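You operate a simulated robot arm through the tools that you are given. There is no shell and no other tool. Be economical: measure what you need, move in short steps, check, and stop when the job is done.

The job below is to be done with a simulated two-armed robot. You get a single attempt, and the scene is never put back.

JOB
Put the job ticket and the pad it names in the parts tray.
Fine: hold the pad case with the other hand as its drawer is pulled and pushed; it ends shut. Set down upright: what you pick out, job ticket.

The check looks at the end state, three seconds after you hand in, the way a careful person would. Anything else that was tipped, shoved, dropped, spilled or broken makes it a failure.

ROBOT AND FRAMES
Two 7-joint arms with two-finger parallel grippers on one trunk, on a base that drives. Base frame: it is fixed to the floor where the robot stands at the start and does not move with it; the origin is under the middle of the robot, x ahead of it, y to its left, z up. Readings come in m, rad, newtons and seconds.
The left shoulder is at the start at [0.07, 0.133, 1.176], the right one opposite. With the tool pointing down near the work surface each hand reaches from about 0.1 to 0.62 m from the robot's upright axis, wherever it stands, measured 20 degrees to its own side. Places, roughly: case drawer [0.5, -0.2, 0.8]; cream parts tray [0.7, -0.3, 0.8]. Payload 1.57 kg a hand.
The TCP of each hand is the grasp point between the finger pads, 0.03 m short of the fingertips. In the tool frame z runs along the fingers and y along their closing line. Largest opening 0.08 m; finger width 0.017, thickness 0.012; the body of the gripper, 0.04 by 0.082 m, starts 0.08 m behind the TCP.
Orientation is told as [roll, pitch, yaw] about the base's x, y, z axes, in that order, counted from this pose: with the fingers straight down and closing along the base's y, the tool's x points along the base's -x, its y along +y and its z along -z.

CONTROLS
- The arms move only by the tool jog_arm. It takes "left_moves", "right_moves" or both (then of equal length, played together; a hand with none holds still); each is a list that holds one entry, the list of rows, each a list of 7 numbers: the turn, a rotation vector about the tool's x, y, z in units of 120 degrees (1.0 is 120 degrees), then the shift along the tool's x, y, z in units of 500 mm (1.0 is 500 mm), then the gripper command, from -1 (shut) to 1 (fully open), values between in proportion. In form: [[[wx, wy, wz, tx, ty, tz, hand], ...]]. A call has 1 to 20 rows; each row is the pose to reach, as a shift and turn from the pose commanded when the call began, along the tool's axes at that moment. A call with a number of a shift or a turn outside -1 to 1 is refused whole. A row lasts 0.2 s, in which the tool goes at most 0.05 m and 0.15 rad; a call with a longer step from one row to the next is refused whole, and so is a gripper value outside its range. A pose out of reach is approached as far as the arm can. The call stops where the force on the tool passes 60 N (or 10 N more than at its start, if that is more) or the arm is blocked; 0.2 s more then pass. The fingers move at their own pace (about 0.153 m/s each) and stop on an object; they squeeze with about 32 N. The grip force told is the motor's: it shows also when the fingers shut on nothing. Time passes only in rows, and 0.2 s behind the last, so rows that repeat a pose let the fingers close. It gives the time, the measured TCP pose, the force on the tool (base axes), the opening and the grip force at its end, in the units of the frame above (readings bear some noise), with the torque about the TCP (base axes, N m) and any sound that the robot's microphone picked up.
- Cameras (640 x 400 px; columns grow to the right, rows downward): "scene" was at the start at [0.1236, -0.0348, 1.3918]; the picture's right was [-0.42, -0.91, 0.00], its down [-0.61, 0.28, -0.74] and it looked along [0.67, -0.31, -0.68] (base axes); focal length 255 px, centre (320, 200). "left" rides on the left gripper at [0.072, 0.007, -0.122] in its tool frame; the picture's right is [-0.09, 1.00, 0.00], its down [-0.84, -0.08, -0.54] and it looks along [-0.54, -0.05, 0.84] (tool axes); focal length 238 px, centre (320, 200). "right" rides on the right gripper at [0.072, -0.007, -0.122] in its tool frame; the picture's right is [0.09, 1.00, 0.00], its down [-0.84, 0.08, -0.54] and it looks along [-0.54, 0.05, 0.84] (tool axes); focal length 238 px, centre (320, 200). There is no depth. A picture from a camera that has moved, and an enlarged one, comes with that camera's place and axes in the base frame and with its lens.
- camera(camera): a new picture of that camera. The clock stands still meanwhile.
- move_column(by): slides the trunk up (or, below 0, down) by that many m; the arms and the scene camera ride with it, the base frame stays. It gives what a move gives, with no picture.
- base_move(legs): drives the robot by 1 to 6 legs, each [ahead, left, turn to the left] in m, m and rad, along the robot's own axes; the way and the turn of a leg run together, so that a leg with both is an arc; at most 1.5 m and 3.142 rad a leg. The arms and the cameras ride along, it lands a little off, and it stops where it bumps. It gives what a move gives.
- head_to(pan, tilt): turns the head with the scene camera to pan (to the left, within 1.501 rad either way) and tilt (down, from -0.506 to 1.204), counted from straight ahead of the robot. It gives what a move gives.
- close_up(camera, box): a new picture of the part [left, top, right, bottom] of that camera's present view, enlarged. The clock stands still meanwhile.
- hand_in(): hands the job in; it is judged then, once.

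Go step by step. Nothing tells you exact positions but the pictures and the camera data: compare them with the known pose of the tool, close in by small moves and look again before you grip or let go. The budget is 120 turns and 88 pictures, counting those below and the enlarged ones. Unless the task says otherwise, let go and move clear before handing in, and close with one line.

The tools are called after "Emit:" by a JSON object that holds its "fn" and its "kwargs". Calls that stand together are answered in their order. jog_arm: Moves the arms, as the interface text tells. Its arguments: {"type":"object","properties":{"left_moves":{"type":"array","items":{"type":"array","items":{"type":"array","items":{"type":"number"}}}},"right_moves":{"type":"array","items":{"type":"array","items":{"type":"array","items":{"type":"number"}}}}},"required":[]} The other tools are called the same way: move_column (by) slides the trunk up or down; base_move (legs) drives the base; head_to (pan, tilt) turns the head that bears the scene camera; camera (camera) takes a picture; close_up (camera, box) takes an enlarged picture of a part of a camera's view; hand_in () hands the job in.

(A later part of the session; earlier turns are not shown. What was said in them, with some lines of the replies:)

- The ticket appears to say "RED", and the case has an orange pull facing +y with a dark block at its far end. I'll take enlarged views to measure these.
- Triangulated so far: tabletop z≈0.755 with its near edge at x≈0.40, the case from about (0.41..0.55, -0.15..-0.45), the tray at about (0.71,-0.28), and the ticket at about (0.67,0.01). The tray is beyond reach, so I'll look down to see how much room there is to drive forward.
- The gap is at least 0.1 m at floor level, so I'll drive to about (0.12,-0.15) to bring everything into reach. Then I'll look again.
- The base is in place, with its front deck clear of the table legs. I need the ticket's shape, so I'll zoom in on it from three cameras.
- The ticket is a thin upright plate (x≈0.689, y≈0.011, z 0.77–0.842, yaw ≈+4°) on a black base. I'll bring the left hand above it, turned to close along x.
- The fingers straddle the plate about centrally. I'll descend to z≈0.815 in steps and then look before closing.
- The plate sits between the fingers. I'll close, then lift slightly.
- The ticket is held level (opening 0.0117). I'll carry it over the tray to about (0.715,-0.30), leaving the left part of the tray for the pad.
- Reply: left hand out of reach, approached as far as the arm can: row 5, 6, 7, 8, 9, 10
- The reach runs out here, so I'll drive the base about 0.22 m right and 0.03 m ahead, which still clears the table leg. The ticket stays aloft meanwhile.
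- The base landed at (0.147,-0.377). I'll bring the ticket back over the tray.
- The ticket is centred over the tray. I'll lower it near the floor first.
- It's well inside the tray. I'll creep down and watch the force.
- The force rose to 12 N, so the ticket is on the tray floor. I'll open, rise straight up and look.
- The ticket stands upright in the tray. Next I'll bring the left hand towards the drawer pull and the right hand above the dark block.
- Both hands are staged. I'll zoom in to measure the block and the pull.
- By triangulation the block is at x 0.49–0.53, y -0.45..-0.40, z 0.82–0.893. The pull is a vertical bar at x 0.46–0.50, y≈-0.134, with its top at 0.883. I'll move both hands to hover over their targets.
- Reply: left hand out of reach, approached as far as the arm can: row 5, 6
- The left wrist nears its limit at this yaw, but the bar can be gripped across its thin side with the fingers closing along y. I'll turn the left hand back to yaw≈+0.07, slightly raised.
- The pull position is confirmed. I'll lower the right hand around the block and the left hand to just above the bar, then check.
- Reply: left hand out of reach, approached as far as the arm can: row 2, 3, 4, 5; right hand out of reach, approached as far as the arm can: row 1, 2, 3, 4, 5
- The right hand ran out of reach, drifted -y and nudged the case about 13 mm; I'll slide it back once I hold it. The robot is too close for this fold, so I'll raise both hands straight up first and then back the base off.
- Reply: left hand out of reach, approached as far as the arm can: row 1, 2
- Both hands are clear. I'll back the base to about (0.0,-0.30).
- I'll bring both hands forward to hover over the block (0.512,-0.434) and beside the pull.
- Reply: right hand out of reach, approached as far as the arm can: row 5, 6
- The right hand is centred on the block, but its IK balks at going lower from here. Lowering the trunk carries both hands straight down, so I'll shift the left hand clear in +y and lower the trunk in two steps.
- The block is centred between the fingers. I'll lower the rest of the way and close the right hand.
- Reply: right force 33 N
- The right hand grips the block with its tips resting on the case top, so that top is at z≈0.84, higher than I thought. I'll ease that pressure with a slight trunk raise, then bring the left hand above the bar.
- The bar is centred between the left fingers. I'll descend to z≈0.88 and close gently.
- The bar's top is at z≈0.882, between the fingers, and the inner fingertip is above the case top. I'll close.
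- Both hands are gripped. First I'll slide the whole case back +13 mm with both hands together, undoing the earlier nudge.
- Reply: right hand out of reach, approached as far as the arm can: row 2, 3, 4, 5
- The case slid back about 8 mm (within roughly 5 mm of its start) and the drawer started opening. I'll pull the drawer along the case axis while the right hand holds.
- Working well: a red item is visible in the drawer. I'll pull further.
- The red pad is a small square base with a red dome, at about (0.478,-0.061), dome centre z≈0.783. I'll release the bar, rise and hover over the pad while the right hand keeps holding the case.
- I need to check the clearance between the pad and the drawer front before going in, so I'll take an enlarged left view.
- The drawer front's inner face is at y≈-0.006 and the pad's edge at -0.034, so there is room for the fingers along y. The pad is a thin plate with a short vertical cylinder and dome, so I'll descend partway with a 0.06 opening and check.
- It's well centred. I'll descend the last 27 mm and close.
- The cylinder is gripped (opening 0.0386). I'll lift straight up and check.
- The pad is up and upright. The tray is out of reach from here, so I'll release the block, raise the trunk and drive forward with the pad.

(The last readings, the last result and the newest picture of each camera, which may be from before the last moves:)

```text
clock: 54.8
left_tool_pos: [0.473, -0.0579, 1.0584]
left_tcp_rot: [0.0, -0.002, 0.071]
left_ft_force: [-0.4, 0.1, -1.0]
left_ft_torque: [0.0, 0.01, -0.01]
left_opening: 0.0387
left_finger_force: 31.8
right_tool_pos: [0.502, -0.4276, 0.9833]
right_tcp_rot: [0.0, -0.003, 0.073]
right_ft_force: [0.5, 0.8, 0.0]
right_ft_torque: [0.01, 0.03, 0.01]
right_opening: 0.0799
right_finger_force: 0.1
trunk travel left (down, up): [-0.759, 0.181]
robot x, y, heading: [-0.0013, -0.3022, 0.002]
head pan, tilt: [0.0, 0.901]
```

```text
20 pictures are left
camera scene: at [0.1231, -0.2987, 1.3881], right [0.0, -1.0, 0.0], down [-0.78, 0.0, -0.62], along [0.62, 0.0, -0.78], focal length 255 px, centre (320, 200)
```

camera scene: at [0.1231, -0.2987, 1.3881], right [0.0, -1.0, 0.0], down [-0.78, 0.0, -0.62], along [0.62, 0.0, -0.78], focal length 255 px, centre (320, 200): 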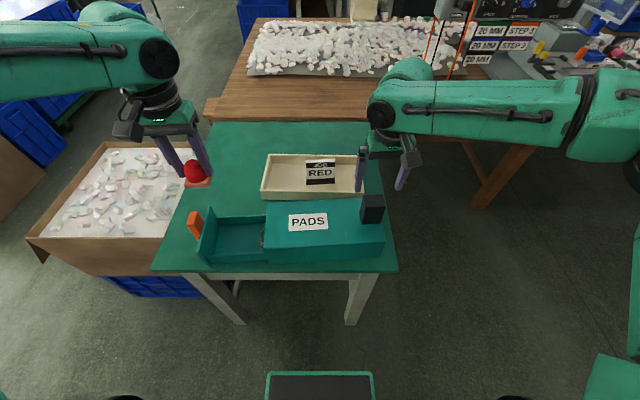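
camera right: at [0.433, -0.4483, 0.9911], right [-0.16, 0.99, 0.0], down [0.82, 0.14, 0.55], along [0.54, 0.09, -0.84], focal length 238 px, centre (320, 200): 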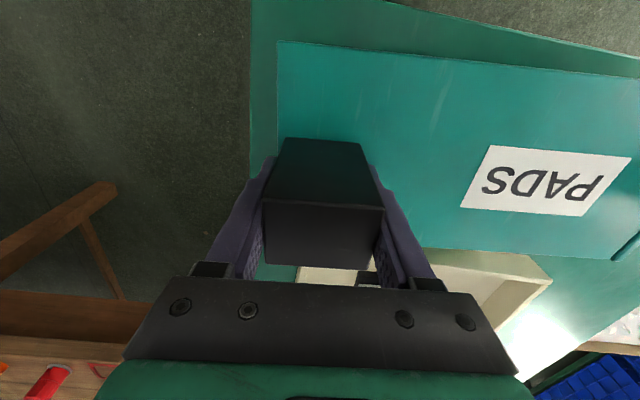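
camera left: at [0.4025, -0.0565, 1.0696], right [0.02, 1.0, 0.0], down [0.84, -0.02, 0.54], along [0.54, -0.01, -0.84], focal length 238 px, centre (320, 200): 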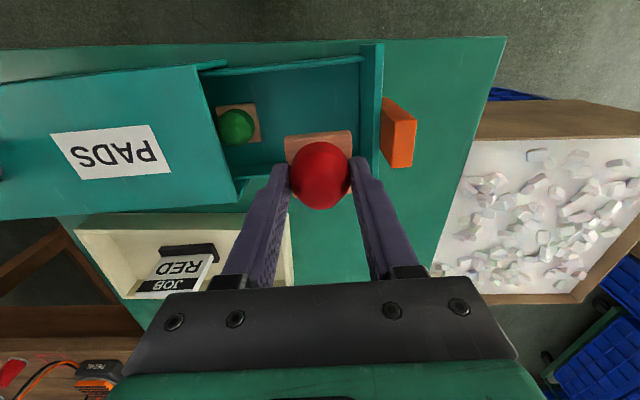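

The case stayed put. I'll drive ahead and move the pad over the tray's left end.

Emit:
{"fn": "base_move", "kwargs": {"legs": [[0.14, -0.03, 0.0]]}}

Emit:
{"fn": "jog_arm", "kwargs": {"left_moves": [[[0, 0, 0, -0.04, -0.05, 0, -1], [0, 0, 0, -0.08, -0.1, 0.02, -1], [0, 0, 0, -0.12, -0.15, 0.05, -1], [0, 0, 0, -0.16, -0.19, 0.1, -1], [0, 0, 0, -0.16, -0.19, 0.16, -1], [0, 0, 0, -0.16, -0.19, 0.22, -1], [0, 0, 0, -0.16, -0.19, 0.22, -1]]]}}

Emit:
{"fn": "camera", "kwargs": {"camera": "left"}}

```text
clock: 56.2
left_tool_pos: [0.6097, -0.0871, 1.0587]
left_tcp_rot: [-0.002, -0.003, 0.07]
left_ft_force: [0.7, 0.0, 0.0]
left_ft_torque: [0.02, 0.0, 0.0]
left_opening: 0.0387
left_finger_force: 32.4
right_tool_pos: [0.6385, -0.4544, 0.9843]
right_tcp_rot: [0.0, -0.004, 0.075]
right_ft_force: [-1.2, 0.0, 0.2]
right_ft_torque: [0.02, -0.02, 0.01]
right_opening: 0.08
right_finger_force: 0.0
trunk travel left (down, up): [-0.759, 0.181]
robot x, y, heading: [0.14, -0.3312, 0.002]
head pan, tilt: [0.0, 0.901]
```

```text
clock: 57.8
left_tool_pos: [0.6623, -0.1568, 0.9621]
left_tcp_rot: [-0.004, -0.004, 0.072]
left_ft_force: [0.3, 0.8, -0.1]
left_ft_torque: [0.0, 0.0, 0.0]
left_opening: 0.0386
left_finger_force: 31.8
left hand out of reach, approached as far as the arm can: row 4, 5, 6, 7
right_tool_pos: [0.6403, -0.4555, 0.983]
right_tcp_rot: [0.002, -0.005, 0.073]
right_ft_force: [0.3, 0.4, 0.1]
right_ft_torque: [-0.01, 0.02, -0.02]
right_opening: 0.0801
right_finger_force: 0.0
trunk travel left (down, up): [-0.759, 0.181]
robot x, y, heading: [0.1368, -0.3324, 0.001]
head pan, tilt: [0.0, 0.901]
```

```text
19 pictures are left
camera left: at [0.5905, -0.1543, 1.083], right [0.02, 1.0, 0.0], down [0.84, -0.02, 0.55], along [0.55, -0.01, -0.84], focal length 238 px, centre (320, 200)
```

left: 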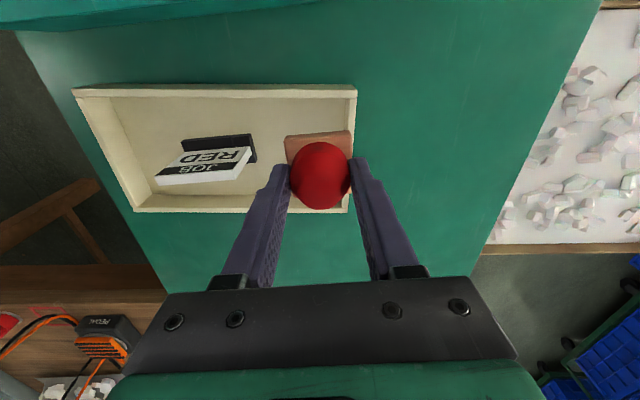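

The wrist limits this yaw again, but the yaw I used for the ticket (≈-1.5) worked here. I'll rotate the hand and then move to about (0.70,-0.19).

Emit:
{"fn": "jog_arm", "kwargs": {"left_moves": [[[0, 0, 0.068, 0, 0, -0.02, -1], [0, 0, 0.136, 0, 0, -0.02, -1], [0, 0, 0.204, 0, 0, -0.02, -1], [0, 0, 0.272, 0, 0, -0.02, -1], [0, 0, 0.341, 0, 0, -0.02, -1], [0, 0, 0.409, -0.01, -0.01, -0.02, -1], [0, 0, 0.477, -0.02, -0.02, -0.02, -1], [0, 0, 0.545, -0.035, -0.035, -0.02, -1], [0, 0, 0.613, -0.05, -0.05, -0.02, -1], [0, 0, 0.681, -0.065, -0.06, -0.02, -1], [0, 0, 0.75, -0.075, -0.072, -0.02, -1], [0, 0, 0.75, -0.075, -0.072, 0.0, -1]]]}}

Emit:
{"fn": "camera", "kwargs": {"camera": "left"}}

```text
clock: 60.4
left_tool_pos: [0.6634, -0.165, 0.9756]
left_tcp_rot: [0.003, -0.004, -1.502]
left_ft_force: [-1.0, 0.7, -0.4]
left_ft_torque: [-0.01, 0.01, 0.02]
left_opening: 0.0388
left_finger_force: 32.0
left hand out of reach, approached as far as the arm can: row 6, 7, 8, 9, 10, 11, 12
right_tool_pos: [0.6411, -0.4568, 0.9829]
right_tcp_rot: [0.001, -0.002, 0.075]
right_ft_force: [0.4, -0.4, -0.3]
right_ft_torque: [0.03, 0.01, 0.0]
right_opening: 0.08
right_finger_force: 0.0
trunk travel left (down, up): [-0.759, 0.181]
robot x, y, heading: [0.1393, -0.3291, 0.002]
head pan, tilt: [0.0, 0.901]
```

```text
18 pictures are left
camera left: at [0.6644, -0.0923, 1.0988], right [1.0, -0.02, 0.0], down [-0.02, -0.84, 0.54], along [-0.01, -0.54, -0.84], focal length 238 px, centre (320, 200)
```

left: 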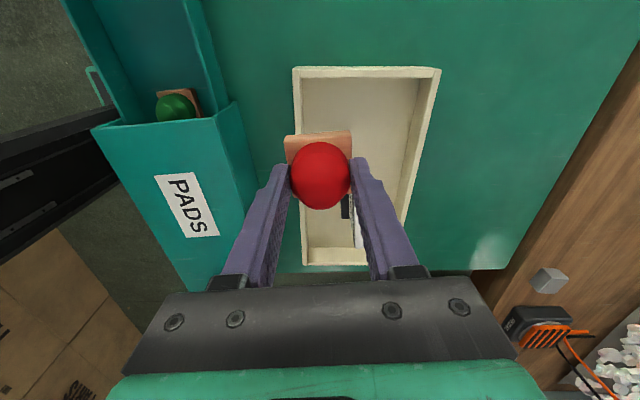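

The arm still balks in this configuration, so I'll look at its posture from the scene camera.

Emit:
{"fn": "camera", "kwargs": {"camera": "scene"}}

```text
17 pictures are left
camera scene: at [0.2623, -0.3281, 1.3881], right [0.0, -1.0, 0.0], down [-0.78, 0.0, -0.62], along [0.62, 0.0, -0.78], focal length 255 px, centre (320, 200)
```

scene: 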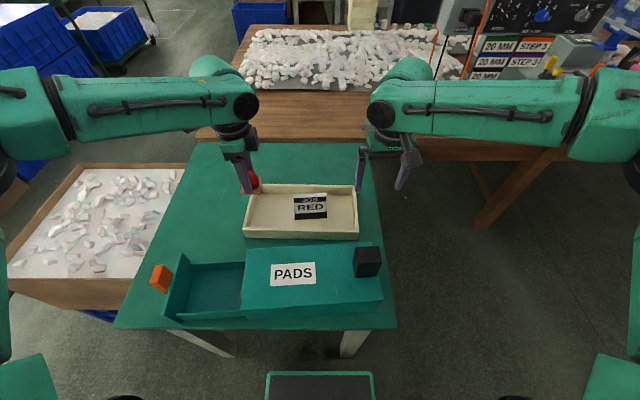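

The forearm has swung sideways (elbow far out). I'll extend the hand out to the left-front to straighten the arm, then sweep back over the tray.

Emit:
{"fn": "jog_arm", "kwargs": {"left_moves": [[[0, 0, 0, 0.08, 0.0, 0, -1], [0, 0, 0, 0.16, 0.01, 0, -1], [0, 0, 0, 0.24, 0.03, 0, -1], [0, 0, 0, 0.32, 0.05, 0, -1], [0, 0, 0, 0.38, 0.07, 0, -1], [0, 0, 0, 0.38, 0.09, 0, -1], [0, 0, 0, 0.38, 0.11, 0, -1], [0, 0, 0, 0.38, 0.11, 0, -1]]]}}

```text
clock: 62.2
left_tool_pos: [0.7037, 0.0311, 0.9775]
left_tcp_rot: [0.003, -0.002, -1.498]
left_ft_force: [-0.4, 0.2, -0.6]
left_ft_torque: [0.0, -0.02, 0.0]
left_opening: 0.0387
left_finger_force: 32.1
right_tool_pos: [0.6404, -0.4568, 0.9825]
right_tcp_rot: [0.001, -0.003, 0.074]
right_ft_force: [0.6, 0.5, -0.8]
right_ft_torque: [-0.03, -0.03, -0.02]
right_opening: 0.0801
right_finger_force: 0.1
trunk travel left (down, up): [-0.759, 0.181]
robot x, y, heading: [0.1385, -0.3251, 0.004]
head pan, tilt: [0.0, 0.901]
```

At this extension the reach is fine, so I'll drive the base right 0.22 m to carry the pad over the tray's left end.

Emit:
{"fn": "base_move", "kwargs": {"legs": [[0.0, -0.22, 0.0]]}}

Emit:
{"fn": "camera", "kwargs": {"camera": "left"}}

```text
clock: 63.8
left_tool_pos: [0.7058, -0.1866, 0.9766]
left_tcp_rot: [0.003, -0.003, -1.498]
left_ft_force: [0.2, 0.6, -0.7]
left_ft_torque: [-0.02, 0.05, -0.02]
left_opening: 0.0388
left_finger_force: 32.2
right_tool_pos: [0.6406, -0.6717, 0.9845]
right_tcp_rot: [-0.001, -0.002, 0.075]
right_ft_force: [-0.5, 0.6, -0.2]
right_ft_torque: [-0.02, -0.02, -0.02]
right_opening: 0.08
right_finger_force: 0.0
trunk travel left (down, up): [-0.759, 0.181]
robot x, y, heading: [0.1363, -0.5496, 0.001]
head pan, tilt: [0.0, 0.901]
```

```text
16 pictures are left
camera left: at [0.7066, -0.1145, 1.0988], right [1.0, -0.02, 0.0], down [-0.02, -0.84, 0.54], along [-0.01, -0.54, -0.84], focal length 238 px, centre (320, 200)
```

left: 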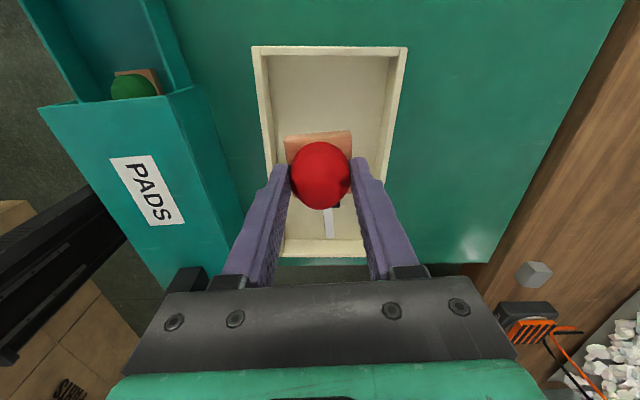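

The pad is over the free left part of the tray. I'll lower it with the trunk, which moves straight down with no arm motion.

Emit:
{"fn": "move_column", "kwargs": {"by": -0.148}}

Emit:
{"fn": "camera", "kwargs": {"camera": "left"}}

Emit:
{"fn": "close_up", "kwargs": {"camera": "scene", "box": [100, 80, 356, 240]}}

```text
clock: 65.6
left_tool_pos: [0.7049, -0.1883, 0.8302]
left_tcp_rot: [0.005, -0.002, -1.498]
left_ft_force: [-0.3, 0.2, 0.4]
left_ft_torque: [-0.02, 0.0, 0.01]
left_opening: 0.0385
left_finger_force: 31.8
right_tool_pos: [0.6403, -0.6745, 0.8347]
right_tcp_rot: [0.001, -0.003, 0.075]
right_ft_force: [-0.5, -0.3, 0.5]
right_ft_torque: [-0.01, -0.02, 0.0]
right_opening: 0.0801
right_finger_force: 0.0
trunk travel left (down, up): [-0.611, 0.329]
robot x, y, heading: [0.1415, -0.5481, 0.002]
head pan, tilt: [0.0, 0.901]
```

```text
15 pictures are left
camera left: at [0.7064, -0.1159, 0.9516], right [1.0, -0.02, 0.0], down [-0.02, -0.84, 0.54], along [-0.01, -0.54, -0.84], focal length 238 px, centre (320, 200)
```

left: 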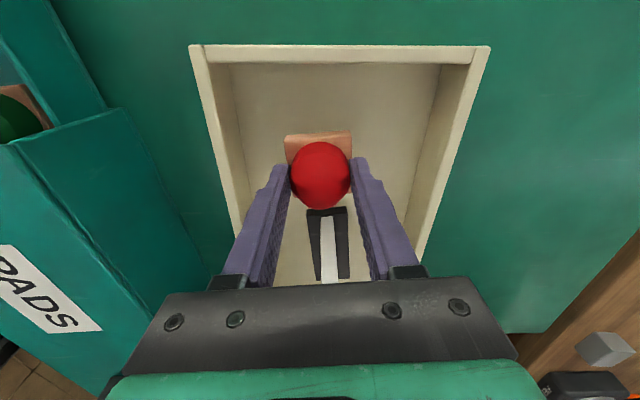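

```text
2.50 times, centred on (228, 160) of scene
camera zoom: at [0.2628, -0.5463, 1.2401], right [0.0, -1.0, 0.0], down [-0.78, 0.0, -0.62], along [0.62, 0.0, -0.78], focal length 638 px, centre (550, 300)
```

zoom: 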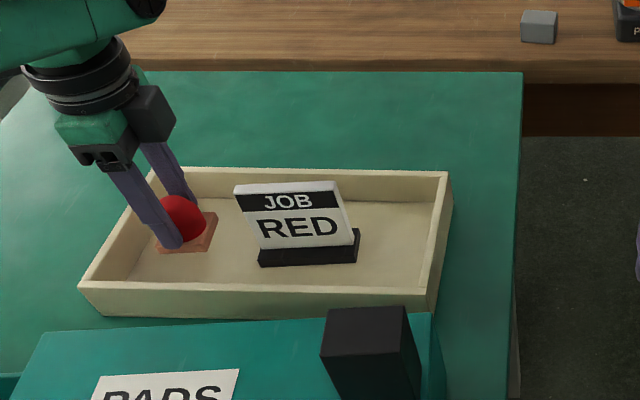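

There is good clearance on all sides. I'll creep down.

Emit:
{"fn": "move_column", "kwargs": {"by": -0.016}}

Emit:
{"fn": "move_column", "kwargs": {"by": -0.004}}

```text
clock: 66.2
left_tool_pos: [0.7051, -0.1876, 0.8141]
left_tcp_rot: [0.003, -0.002, -1.497]
left_ft_force: [-0.3, 0.7, 0.1]
left_ft_torque: [0.0, -0.01, 0.03]
left_opening: 0.0385
left_finger_force: 31.8
right_tool_pos: [0.6406, -0.6735, 0.8195]
right_tcp_rot: [0.001, -0.003, 0.075]
right_ft_force: [0.4, -0.2, 0.3]
right_ft_torque: [0.0, 0.02, 0.02]
right_opening: 0.0799
right_finger_force: 0.1
trunk travel left (down, up): [-0.595, 0.345]
robot x, y, heading: [0.1394, -0.5502, 0.007]
head pan, tilt: [0.0, 0.901]
```

```text
clock: 66.7
left_tool_pos: [0.7048, -0.1874, 0.8104]
left_tcp_rot: [0.003, -0.003, -1.498]
left_ft_force: [0.0, 0.4, -0.3]
left_ft_torque: [0.02, 0.03, 0.01]
left_opening: 0.0387
left_finger_force: 32.1
right_tool_pos: [0.6423, -0.6744, 0.8144]
right_tcp_rot: [0.0, -0.004, 0.074]
right_ft_force: [-0.6, -0.2, 0.0]
right_ft_torque: [0.01, -0.01, 0.01]
right_opening: 0.0799
right_finger_force: 0.0
trunk travel left (down, up): [-0.591, 0.349]
robot x, y, heading: [0.14, -0.5449, 0.007]
head pan, tilt: [0.0, 0.901]
```

Emit:
{"fn": "move_column", "kwargs": {"by": -0.003}}

Emit:
{"fn": "move_column", "kwargs": {"by": -0.002}}

```text
clock: 67.2
left_tool_pos: [0.7045, -0.1884, 0.8068]
left_tcp_rot: [0.004, -0.002, -1.497]
left_ft_force: [-0.5, 0.4, -1.6]
left_ft_torque: [0.02, -0.03, 0.01]
left_opening: 0.0387
left_finger_force: 32.2
right_tool_pos: [0.6413, -0.6746, 0.8117]
right_tcp_rot: [0.001, -0.001, 0.077]
right_ft_force: [-0.4, -0.8, 0.6]
right_ft_torque: [-0.03, 0.0, -0.02]
right_opening: 0.0799
right_finger_force: 0.0
trunk travel left (down, up): [-0.588, 0.352]
robot x, y, heading: [0.14, -0.5473, 0.004]
head pan, tilt: [0.0, 0.901]
```

```text
clock: 67.8
left_tool_pos: [0.7043, -0.1872, 0.8031]
left_tcp_rot: [0.003, -0.003, -1.497]
left_ft_force: [0.0, 0.8, -1.0]
left_ft_torque: [0.01, 0.03, 0.0]
left_opening: 0.0384
left_finger_force: 32.5
right_tool_pos: [0.6413, -0.674, 0.8101]
right_tcp_rot: [0.001, -0.001, 0.075]
right_ft_force: [-0.4, 0.2, -0.4]
right_ft_torque: [0.0, 0.01, 0.0]
right_opening: 0.08
right_finger_force: 0.0
trunk travel left (down, up): [-0.586, 0.354]
robot x, y, heading: [0.1395, -0.5446, 0.006]
head pan, tilt: [0.0, 0.901]
```

Emit:
{"fn": "move_column", "kwargs": {"by": -0.002}}

Emit:
{"fn": "move_column", "kwargs": {"by": -0.002}}

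```text
clock: 68.3
left_tool_pos: [0.7048, -0.1873, 0.8035]
left_tcp_rot: [0.003, -0.002, -1.498]
left_ft_force: [-0.8, -0.3, -0.6]
left_ft_torque: [-0.01, -0.01, 0.01]
left_opening: 0.0385
left_finger_force: 32.2
right_tool_pos: [0.6421, -0.674, 0.8081]
right_tcp_rot: [0.002, -0.002, 0.075]
right_ft_force: [0.3, 0.2, 0.7]
right_ft_torque: [0.03, 0.01, 0.02]
right_opening: 0.08
right_finger_force: 0.1
trunk travel left (down, up): [-0.584, 0.356]
robot x, y, heading: [0.1346, -0.5463, 0.002]
head pan, tilt: [0.0, 0.901]
```

```text
clock: 68.8
left_tool_pos: [0.7051, -0.1871, 0.8]
left_tcp_rot: [0.004, 0.0, -1.497]
left_ft_force: [0.0, -0.3, 0.0]
left_ft_torque: [-0.02, 0.03, -0.02]
left_opening: 0.0388
left_finger_force: 32.0
right_tool_pos: [0.6417, -0.6734, 0.8063]
right_tcp_rot: [0.001, -0.002, 0.073]
right_ft_force: [0.2, 0.4, 0.8]
right_ft_torque: [0.04, 0.01, -0.03]
right_opening: 0.0799
right_finger_force: 0.1
trunk travel left (down, up): [-0.582, 0.358]
robot x, y, heading: [0.1388, -0.5451, -0.002]
head pan, tilt: [0.0, 0.901]
```

No contact yet, so I'll check the gap visually.

Emit:
{"fn": "close_up", "kwargs": {"camera": "scene", "box": [140, 140, 236, 200]}}

Emit:
{"fn": "move_column", "kwargs": {"by": -0.002}}

```text
6.67 times, centred on (188, 170) of scene
camera zoom: at [0.263, -0.5462, 1.2111], right [0.0, -1.0, 0.0], down [-0.78, 0.0, -0.62], along [0.62, 0.0, -0.78], focal length 1701 px, centre (1200, 400)
```

zoom: 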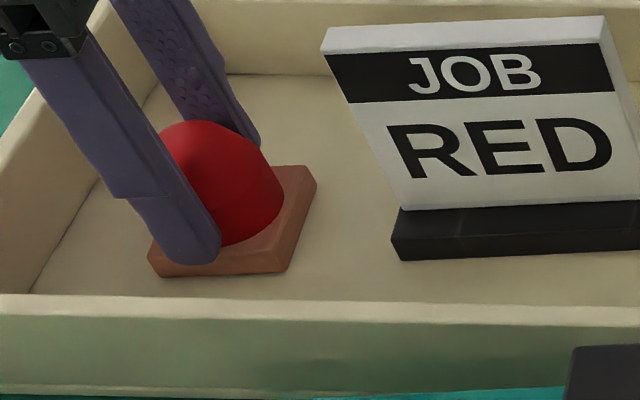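

```text
clock: 69.3
left_tool_pos: [0.7044, -0.1891, 0.8002]
left_tcp_rot: [0.005, -0.003, -1.497]
left_ft_force: [1.1, 1.1, 6.3]
left_ft_torque: [0.06, 0.11, -0.02]
left_opening: 0.039
left_finger_force: 32.1
right_tool_pos: [0.6402, -0.675, 0.8042]
right_tcp_rot: [0.002, -0.003, 0.075]
right_ft_force: [0.3, 0.3, -1.2]
right_ft_torque: [0.03, 0.01, -0.01]
right_opening: 0.0801
right_finger_force: 0.1
trunk travel left (down, up): [-0.58, 0.36]
robot x, y, heading: [0.135, -0.5454, 0.004]
head pan, tilt: [0.0, 0.901]
```

Contact at 6 N: the pad is on the tray floor. I'll open modestly and raise with the trunk.

Emit:
{"fn": "jog_arm", "kwargs": {"left_moves": [[[0, 0, 0, 0, 0, 0, 0.1], [0, 0, 0, 0, 0, 0, 0.3], [0, 0, 0, 0, 0, 0, 0.35], [0, 0, 0, 0, 0, 0, 0.35]]]}}

Emit:
{"fn": "move_column", "kwargs": {"by": 0.18}}

Emit:
{"fn": "camera", "kwargs": {"camera": "scene"}}

```text
clock: 70.3
left_tool_pos: [0.7045, -0.1878, 0.7972]
left_tcp_rot: [0.004, -0.003, -1.498]
left_ft_force: [0.3, -0.1, -0.1]
left_ft_torque: [0.01, -0.02, -0.01]
left_opening: 0.0539
left_finger_force: 0.2
right_tool_pos: [0.6414, -0.6736, 0.8033]
right_tcp_rot: [0.003, -0.002, 0.075]
right_ft_force: [-0.3, -0.2, -0.5]
right_ft_torque: [0.02, -0.01, 0.02]
right_opening: 0.08
right_finger_force: 0.0
trunk travel left (down, up): [-0.58, 0.36]
robot x, y, heading: [0.1369, -0.5475, 0.008]
head pan, tilt: [0.0, 0.901]
```

```text
clock: 72.3
left_tool_pos: [0.7053, -0.1872, 0.979]
left_tcp_rot: [0.004, -0.001, -1.496]
left_ft_force: [0.0, 0.2, 0.1]
left_ft_torque: [0.01, 0.01, 0.01]
left_opening: 0.054
left_finger_force: 0.0
right_tool_pos: [0.6412, -0.6741, 0.9843]
right_tcp_rot: [0.001, -0.002, 0.075]
right_ft_force: [-0.6, 0.5, -0.7]
right_ft_torque: [0.02, 0.0, 0.01]
right_opening: 0.08
right_finger_force: 0.0
trunk travel left (down, up): [-0.76, 0.18]
robot x, y, heading: [0.1385, -0.5467, 0.004]
head pan, tilt: [0.0, 0.901]
```

```text
12 pictures are left
camera scene: at [0.2631, -0.5462, 1.3891], right [0.0, -1.0, 0.0], down [-0.78, 0.0, -0.62], along [0.62, 0.0, -0.78], focal length 255 px, centre (320, 200)
```

scene: 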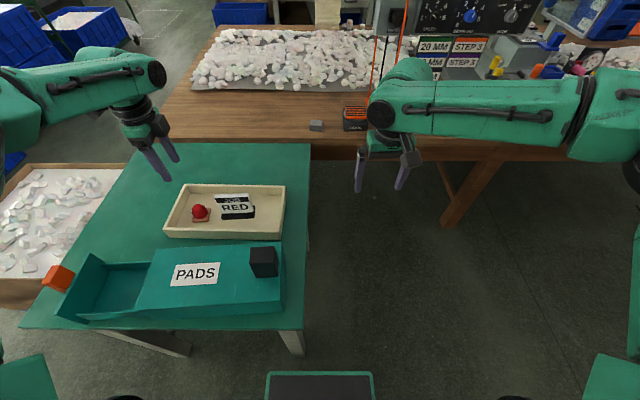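

The pad and the ticket both stand in the tray. Next I'll drive back to about (0,-0.30) so that the right hand comes over the block again.

Emit:
{"fn": "base_move", "kwargs": {"legs": [[-0.14, 0.0, 0.0], [0.0, 0.247, 0.0]]}}

Emit:
{"fn": "jog_arm", "kwargs": {"left_moves": [[[0, 0, -0.0683, 0.02, 0, -0.02, 0.5], [0, 0, -0.1365, 0.03, -0.02, -0.04, 0.5], [0, 0, -0.2048, 0.03, -0.05, -0.06, 0.5], [0, 0, -0.2729, 0.03, -0.08, -0.08, 0.5], [0, 0, -0.3412, 0.03, -0.11, -0.09, 0.5], [0, 0, -0.4094, 0.03, -0.14, -0.09, 0.5], [0, 0, -0.4777, 0.03, -0.16, -0.09, 0.5], [0, 0, -0.5459, 0.03, -0.18, -0.09, 0.5], [0, 0, -0.6141, 0.03, -0.18, -0.09, 0.5], [0, 0, -0.6824, 0.03, -0.18, -0.09, 0.5], [0, 0, -0.7486, 0.03, -0.18, -0.09, 0.5], [0, 0, -0.7486, 0.03, -0.18, -0.09, 0.5]]]}}

Emit:
{"fn": "camera", "kwargs": {"camera": "right"}}

Emit:
{"fn": "camera", "kwargs": {"camera": "left"}}

```text
clock: 75.1
left_tool_pos: [0.5641, 0.0576, 0.9784]
left_tcp_rot: [0.005, 0.001, -1.5]
left_ft_force: [0.8, -0.5, -0.8]
left_ft_torque: [0.01, -0.02, 0.0]
left_opening: 0.0538
left_finger_force: 0.1
right_tool_pos: [0.4995, -0.4286, 0.9834]
right_tcp_rot: [0.0, -0.003, 0.076]
right_ft_force: [-1.1, 1.4, -0.1]
right_ft_torque: [0.02, -0.02, 0.04]
right_opening: 0.0797
right_finger_force: 0.0
trunk travel left (down, up): [-0.76, 0.18]
robot x, y, heading: [-0.001, -0.3019, 0.005]
head pan, tilt: [0.0, 0.901]
```

```text
clock: 77.7
left_tool_pos: [0.4713, 0.067, 1.0233]
left_tcp_rot: [-0.002, -0.002, 0.073]
left_ft_force: [-0.7, 0.2, -0.1]
left_ft_torque: [-0.01, 0.01, -0.01]
left_opening: 0.0599
left_finger_force: 0.0
right_tool_pos: [0.5015, -0.4279, 0.9835]
right_tcp_rot: [0.002, -0.001, 0.075]
right_ft_force: [-0.2, -0.7, -0.4]
right_ft_torque: [-0.01, 0.0, 0.01]
right_opening: 0.0801
right_finger_force: 0.1
trunk travel left (down, up): [-0.76, 0.18]
robot x, y, heading: [-0.0021, -0.2981, 0.006]
head pan, tilt: [0.0, 0.901]
```

```text
11 pictures are left
camera right: at [0.4293, -0.4406, 1.1055], right [-0.17, 0.99, 0.0], down [0.83, 0.14, 0.54], along [0.54, 0.09, -0.84], focal length 238 px, centre (320, 200)
```

right: 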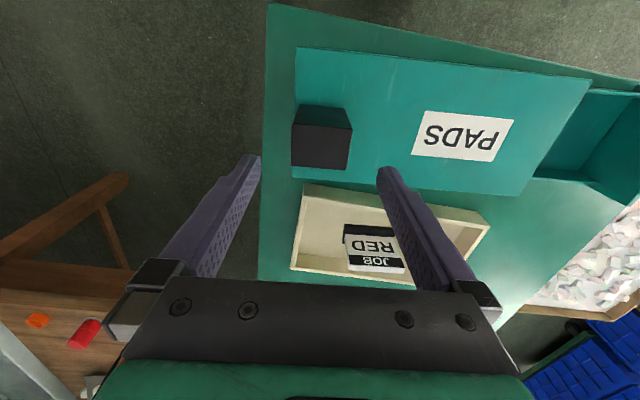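

```text
10 pictures are left
camera left: at [0.4009, 0.0682, 1.145], right [0.02, 1.0, 0.0], down [0.84, -0.02, 0.55], along [0.55, -0.01, -0.84], focal length 238 px, centre (320, 200)
```

left: 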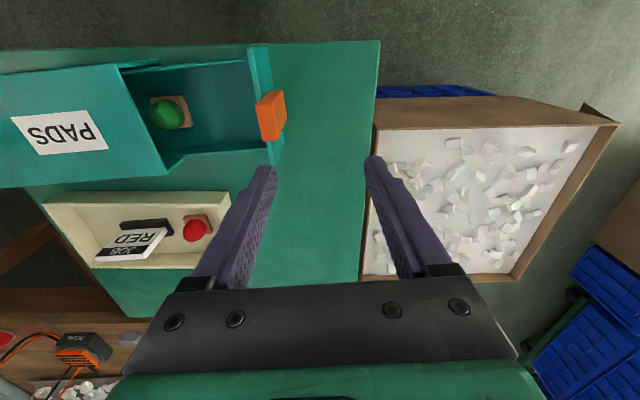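

The right hand is aligned over the block. I'll lower the trunk, grip the block, then move the left hand over the bar.

Emit:
{"fn": "move_column", "kwargs": {"by": -0.109}}

Emit:
{"fn": "jog_arm", "kwargs": {"right_moves": [[[0, 0, 0, 0, 0, 0, 0.6], [0, 0, 0, 0, 0, 0, 0.4], [0, 0, 0, 0, 0, 0, 0.2], [0, 0, 0, 0, 0, 0, -1], [0, 0, 0, 0, 0, 0, -1], [0, 0, 0, 0, 0, 0, -1]]], "left_moves": [[[0, 0, 0, 0, 0, -0.03, 0.5], [0, 0, 0, 0, 0, -0.07, 0.5], [0, 0, 0, 0, -0.03, -0.07, 0.5], [0, 0, 0, -0.01, -0.07, -0.07, 0.5], [0, 0, 0, -0.018, -0.114, -0.07, 0.5], [0, 0, 0, -0.018, -0.114, -0.07, 0.5]]]}}

Emit:
{"fn": "camera", "kwargs": {"camera": "left"}}

```text
clock: 79.1
left_tool_pos: [0.4737, 0.0669, 0.9137]
left_tcp_rot: [-0.002, -0.003, 0.068]
left_ft_force: [0.3, 0.0, 0.5]
left_ft_torque: [0.02, 0.01, 0.03]
left_opening: 0.0599
left_finger_force: 0.0
right_tool_pos: [0.5006, -0.4279, 0.8753]
right_tcp_rot: [0.0, -0.003, 0.074]
right_ft_force: [-0.6, 0.7, 0.2]
right_ft_torque: [-0.03, -0.03, -0.01]
right_opening: 0.0799
right_finger_force: 0.0
trunk travel left (down, up): [-0.651, 0.289]
robot x, y, heading: [-0.0058, -0.3002, 0.003]
head pan, tilt: [0.0, 0.901]
```

```text
clock: 80.5
left_tool_pos: [0.4849, 0.0102, 0.9497]
left_tcp_rot: [-0.002, -0.004, 0.067]
left_ft_force: [-0.2, 0.1, 0.6]
left_ft_torque: [0.02, -0.03, 0.01]
left_opening: 0.0601
left_finger_force: 0.0
right_tool_pos: [0.4997, -0.429, 0.8748]
right_tcp_rot: [0.0, -0.003, 0.076]
right_ft_force: [0.5, 0.2, 1.1]
right_ft_torque: [-0.39, 0.06, 0.24]
right_opening: 0.0499
right_finger_force: 32.0
trunk travel left (down, up): [-0.651, 0.289]
robot x, y, heading: [-0.0021, -0.2964, 0.003]
head pan, tilt: [0.0, 0.901]
```

```text
9 pictures are left
camera left: at [0.4138, 0.0119, 1.0711], right [0.02, 1.0, 0.0], down [0.84, -0.02, 0.55], along [0.55, -0.01, -0.84], focal length 238 px, centre (320, 200)
```

left: 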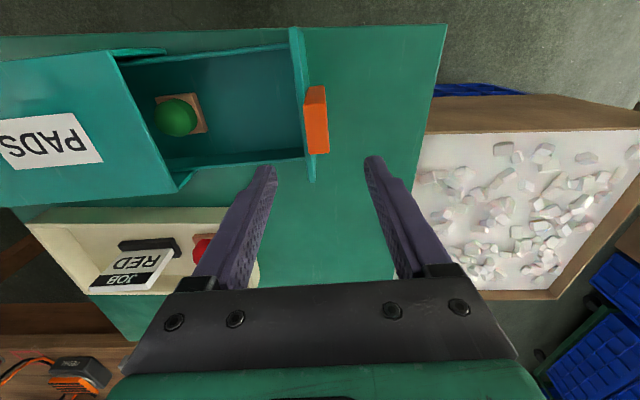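

The right hand holds the block. The bar's centre is about (0.474,0.008), so I'll shift, descend and grip it.

Emit:
{"fn": "jog_arm", "kwargs": {"left_moves": [[[0, 0, 0, 0.022, -0.004, 0.03, 0.5], [0, 0, 0, 0.022, -0.004, 0.08, 0.5], [0, 0, 0, 0.022, -0.004, 0.12, 0.5], [0, 0, 0, 0.022, -0.004, 0.14, 0.5], [0, 0, 0, 0.022, -0.004, 0.14, 0.2], [0, 0, 0, 0.022, -0.004, 0.14, -0.1], [0, 0, 0, 0.022, -0.004, 0.14, -0.4], [0, 0, 0, 0.022, -0.004, 0.14, -1], [0, 0, 0, 0.022, -0.004, 0.14, -1]]]}}

Emit:
{"fn": "camera", "kwargs": {"camera": "scene"}}

```text
clock: 82.5
left_tool_pos: [0.4745, 0.0088, 0.8801]
left_tcp_rot: [-0.002, -0.005, 0.071]
left_ft_force: [0.2, 2.6, -0.1]
left_ft_torque: [0.13, -0.01, 0.13]
left_opening: 0.0178
left_finger_force: 31.4
right_tool_pos: [0.4994, -0.4279, 0.8752]
right_tcp_rot: [0.0, -0.003, 0.075]
right_ft_force: [-0.6, -2.7, 1.0]
right_ft_torque: [-0.47, -0.1, -0.22]
right_opening: 0.0499
right_finger_force: 32.0
trunk travel left (down, up): [-0.651, 0.289]
robot x, y, heading: [-0.0008, -0.3019, 0.006]
head pan, tilt: [0.0, 0.901]
```

```text
8 pictures are left
camera scene: at [0.1214, -0.2996, 1.2801], right [0.0, -1.0, 0.0], down [-0.78, 0.0, -0.62], along [0.62, 0.0, -0.78], focal length 255 px, centre (320, 200)
```

scene: 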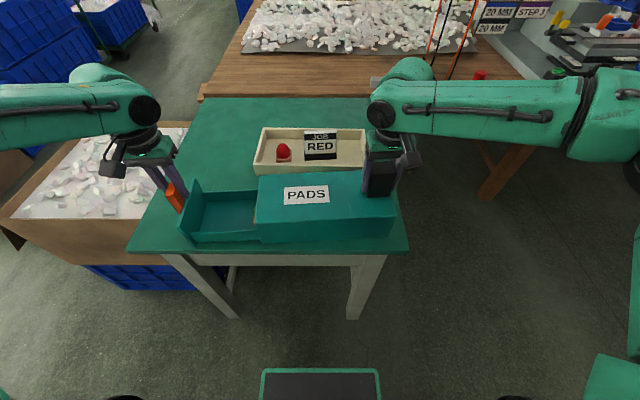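

Both hands are gripped. I'll push the drawer in, most of the way first.

Emit:
{"fn": "jog_arm", "kwargs": {"left_moves": [[[0, 0, 0, 0, -0.03, 0, -1], [0, 0, 0, 0, -0.06, 0, -1], [0, 0, 0, 0, -0.09, 0, -1], [0, 0, 0, 0, -0.12, 0, -1], [0, 0, 0, 0, -0.15, 0, -1], [0, 0, 0, 0, -0.18, 0, -1], [0, 0, 0, 0, -0.21, 0, -1], [0, 0, 0, 0, -0.24, 0, -1], [0, 0, 0, 0, -0.265, 0, -1], [0, 0, 0, 0, -0.28, 0, -1], [0, 0, 0, 0, -0.28, 0, -1]]]}}

```text
clock: 84.9
left_tool_pos: [0.4843, -0.1325, 0.8789]
left_tcp_rot: [-0.001, -0.003, 0.068]
left_ft_force: [0.1, 4.4, -0.5]
left_ft_torque: [0.41, 0.05, 0.19]
left_opening: 0.0179
left_finger_force: 32.0
right_tool_pos: [0.4998, -0.4273, 0.8747]
right_tcp_rot: [0.001, -0.004, 0.075]
right_ft_force: [-1.7, -5.9, 6.9]
right_ft_torque: [0.3, 0.33, 0.08]
right_opening: 0.0498
right_finger_force: 32.3
trunk travel left (down, up): [-0.651, 0.289]
robot x, y, heading: [0.0027, -0.3014, 0.007]
head pan, tilt: [0.0, 0.901]
```

I expect shut at y≈-0.142, so I'll creep on while watching the force.

Emit:
{"fn": "jog_arm", "kwargs": {"left_moves": [[[0, 0, 0, 0, -0.006, 0, -1], [0, 0, 0, 0, -0.012, 0, -1], [0, 0, 0, 0, -0.017, 0, -1], [0, 0, 0, 0, -0.02, 0, -1], [0, 0, 0, 0, -0.02, 0, -1]]]}}

Emit:
{"fn": "close_up", "kwargs": {"camera": "scene", "box": [210, 130, 418, 260]}}

```text
clock: 86.1
left_tool_pos: [0.4851, -0.1403, 0.8802]
left_tcp_rot: [0.0, -0.004, 0.072]
left_ft_force: [0.0, 15.2, -1.2]
left_ft_torque: [0.21, -0.14, 0.11]
left_opening: 0.018
left_finger_force: 32.9
right_tool_pos: [0.5005, -0.4279, 0.8744]
right_tcp_rot: [0.0, -0.004, 0.073]
right_ft_force: [-1.3, -13.3, 6.8]
right_ft_torque: [1.28, -0.02, 0.25]
right_opening: 0.0499
right_finger_force: 32.2
trunk travel left (down, up): [-0.651, 0.289]
robot x, y, heading: [0.0, -0.3032, 0.0]
head pan, tilt: [0.0, 0.901]
```

```text
3.08 times, centred on (314, 195) of scene
camera zoom: at [0.1217, -0.299, 1.2801], right [0.0, -1.0, 0.0], down [-0.78, 0.0, -0.62], along [0.62, 0.0, -0.78], focal length 785 px, centre (338, 215)
```

zoom: 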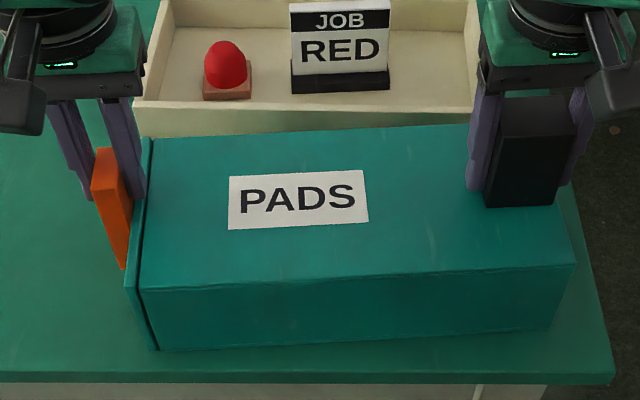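

The force has jumped to 15 N and the drawer looks shut. One small extra push will confirm the hard stop.

Emit:
{"fn": "jog_arm", "kwargs": {"left_moves": [[[0, 0, 0, 0, -0.002, 0, -1], [0, 0, 0, 0, -0.004, 0, -1], [0, 0, 0, 0, -0.004, 0, -1]]]}}

Emit:
{"fn": "close_up", "kwargs": {"camera": "scene", "box": [236, 160, 316, 250]}}

```text
clock: 86.9
left_tool_pos: [0.4839, -0.1405, 0.8791]
left_tcp_rot: [0.002, -0.003, 0.072]
left_ft_force: [-0.5, 30.9, -0.3]
left_ft_torque: [-0.23, -0.97, 0.08]
left_opening: 0.0176
left_finger_force: 32.2
right_tool_pos: [0.4998, -0.4276, 0.8743]
right_tcp_rot: [-0.002, -0.002, 0.072]
right_ft_force: [2.5, -29.7, 7.3]
right_ft_torque: [1.52, 0.32, 0.17]
right_opening: 0.0498
right_finger_force: 31.9
trunk travel left (down, up): [-0.651, 0.289]
robot x, y, heading: [-0.0039, -0.3022, 0.006]
head pan, tilt: [0.0, 0.901]
```

```text
4.44 times, centred on (276, 205) of scene
camera zoom: at [0.1217, -0.299, 1.2802], right [0.0, -1.0, 0.0], down [-0.78, 0.0, -0.62], along [0.62, 0.0, -0.78], focal length 1134 px, centre (516, 178)
```

zoom: 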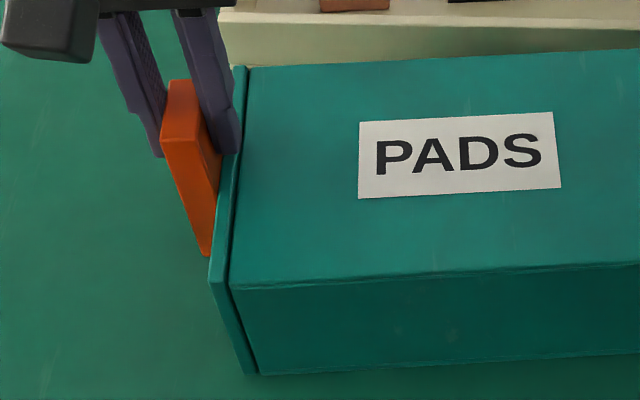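

Hard stop confirmed: the force doubled with no motion. I'll relax the push, open the left hand and lift it clear while the right still holds.

Emit:
{"fn": "jog_arm", "kwargs": {"left_moves": [[[0, 0, 0, 0, 0.004, 0, -1], [0, 0, 0, 0, 0.006, 0, -1], [0, 0, 0, 0, 0.006, 0, -0.2], [0, 0, 0, 0, 0.006, 0, 0.3], [0, 0, 0, 0, 0.006, 0, 0.5], [0, 0, 0, 0, 0.006, -0.05, 0.5], [0, 0, 0, 0, 0.006, -0.11, 0.5], [0, 0, 0, 0, 0.006, -0.18, 0.5], [0, 0, 0, 0, 0.006, -0.25, 0.5], [0, 0, 0, 0, 0.006, -0.25, 0.5]]]}}

Emit:
{"fn": "jog_arm", "kwargs": {"right_moves": [[[0, 0, 0, 0, 0, 0, 0.35], [0, 0, 0, 0, 0, 0, 0.7], [0, 0, 0, 0, 0, 0, 1], [0, 0, 0, 0, 0, 0, 1]]]}}

Emit:
{"fn": "move_column", "kwargs": {"by": 0.13}}

Emit:
{"fn": "camera", "kwargs": {"camera": "scene"}}

```text
clock: 89.1
left_tool_pos: [0.4854, -0.1401, 1.0047]
left_tcp_rot: [0.0, -0.003, 0.068]
left_ft_force: [-0.5, 0.9, -0.3]
left_ft_torque: [-0.04, -0.02, -0.02]
left_opening: 0.0601
left_finger_force: 0.0
right_tool_pos: [0.4999, -0.4277, 0.8756]
right_tcp_rot: [0.001, -0.003, 0.072]
right_ft_force: [-0.8, 0.7, 0.5]
right_ft_torque: [-0.45, -0.27, -0.01]
right_opening: 0.0499
right_finger_force: 31.9
trunk travel left (down, up): [-0.651, 0.289]
robot x, y, heading: [0.0005, -0.2992, 0.006]
head pan, tilt: [0.0, 0.901]
```

```text
clock: 90.1
left_tool_pos: [0.4851, -0.1404, 1.0048]
left_tcp_rot: [-0.003, -0.002, 0.068]
left_ft_force: [0.5, -0.1, 0.4]
left_ft_torque: [0.02, -0.04, -0.02]
left_opening: 0.06
left_finger_force: 0.1
right_tool_pos: [0.4999, -0.4289, 0.8759]
right_tcp_rot: [0.002, -0.004, 0.075]
right_ft_force: [-0.1, 0.2, -0.3]
right_ft_torque: [0.02, -0.01, -0.01]
right_opening: 0.0801
right_finger_force: 0.0
trunk travel left (down, up): [-0.651, 0.289]
robot x, y, heading: [-0.0031, -0.3024, 0.006]
head pan, tilt: [0.0, 0.901]
```

```text
clock: 91.7
left_tool_pos: [0.484, -0.1394, 1.1351]
left_tcp_rot: [-0.001, -0.003, 0.069]
left_ft_force: [-0.4, -0.8, 0.3]
left_ft_torque: [0.03, 0.01, 0.01]
left_opening: 0.0598
left_finger_force: 0.0
right_tool_pos: [0.5004, -0.4274, 1.006]
right_tcp_rot: [0.001, -0.002, 0.076]
right_ft_force: [-0.4, -0.1, 0.0]
right_ft_torque: [0.02, 0.04, 0.0]
right_opening: 0.0797
right_finger_force: 0.0
trunk travel left (down, up): [-0.781, 0.159]
robot x, y, heading: [-0.0039, -0.3, 0.007]
head pan, tilt: [0.0, 0.901]
```

```text
5 pictures are left
camera scene: at [0.122, -0.2997, 1.4101], right [0.0, -1.0, 0.0], down [-0.78, 0.0, -0.62], along [0.62, 0.0, -0.78], focal length 255 px, centre (320, 200)
```

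scene: 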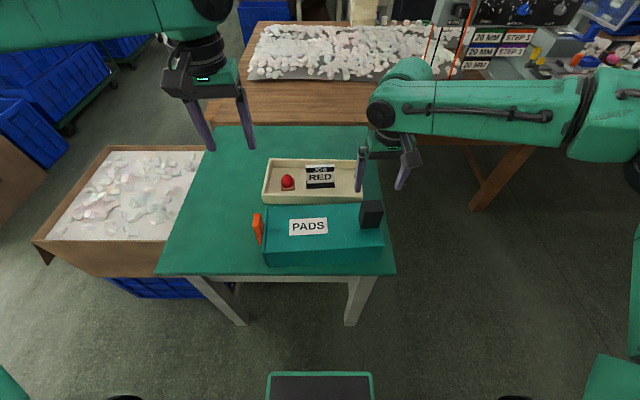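

The hands are clear, the drawer looks shut, and the ticket and red pad stand in the tray. I'll take one final close check.

Emit:
{"fn": "close_up", "kwargs": {"camera": "scene", "box": [230, 145, 400, 275]}}

```text
3.08 times, centred on (315, 210) of scene
camera zoom: at [0.122, -0.2997, 1.4101], right [0.0, -1.0, 0.0], down [-0.78, 0.0, -0.62], along [0.62, 0.0, -0.78], focal length 785 px, centre (335, 169)
```

zoom: 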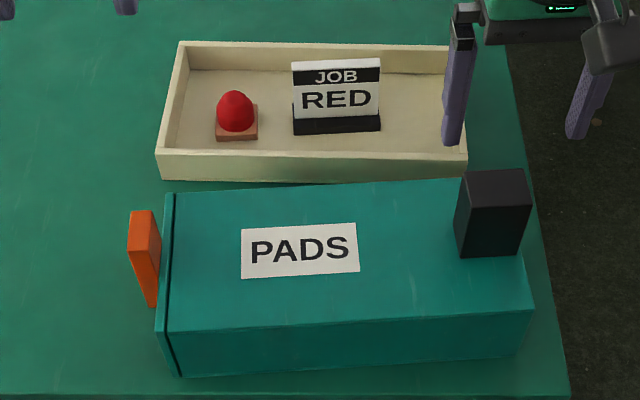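

The ticket and the red pad are upright in the tray, the drawer is shut, and both hands are clear. I'm handing in.

Emit:
{"fn": "hand_in", "kwargs": {}}

```text
The job is handed in.
```

The job ticket and the red pad it names are standing upright in the parts tray. The case drawer is shut, I held the case with the right hand for both the pull and the push, and both hands are clear. Early on, my right hand nudged the case about 13 mm; I slid it back to within roughly 5 mm of where it started.
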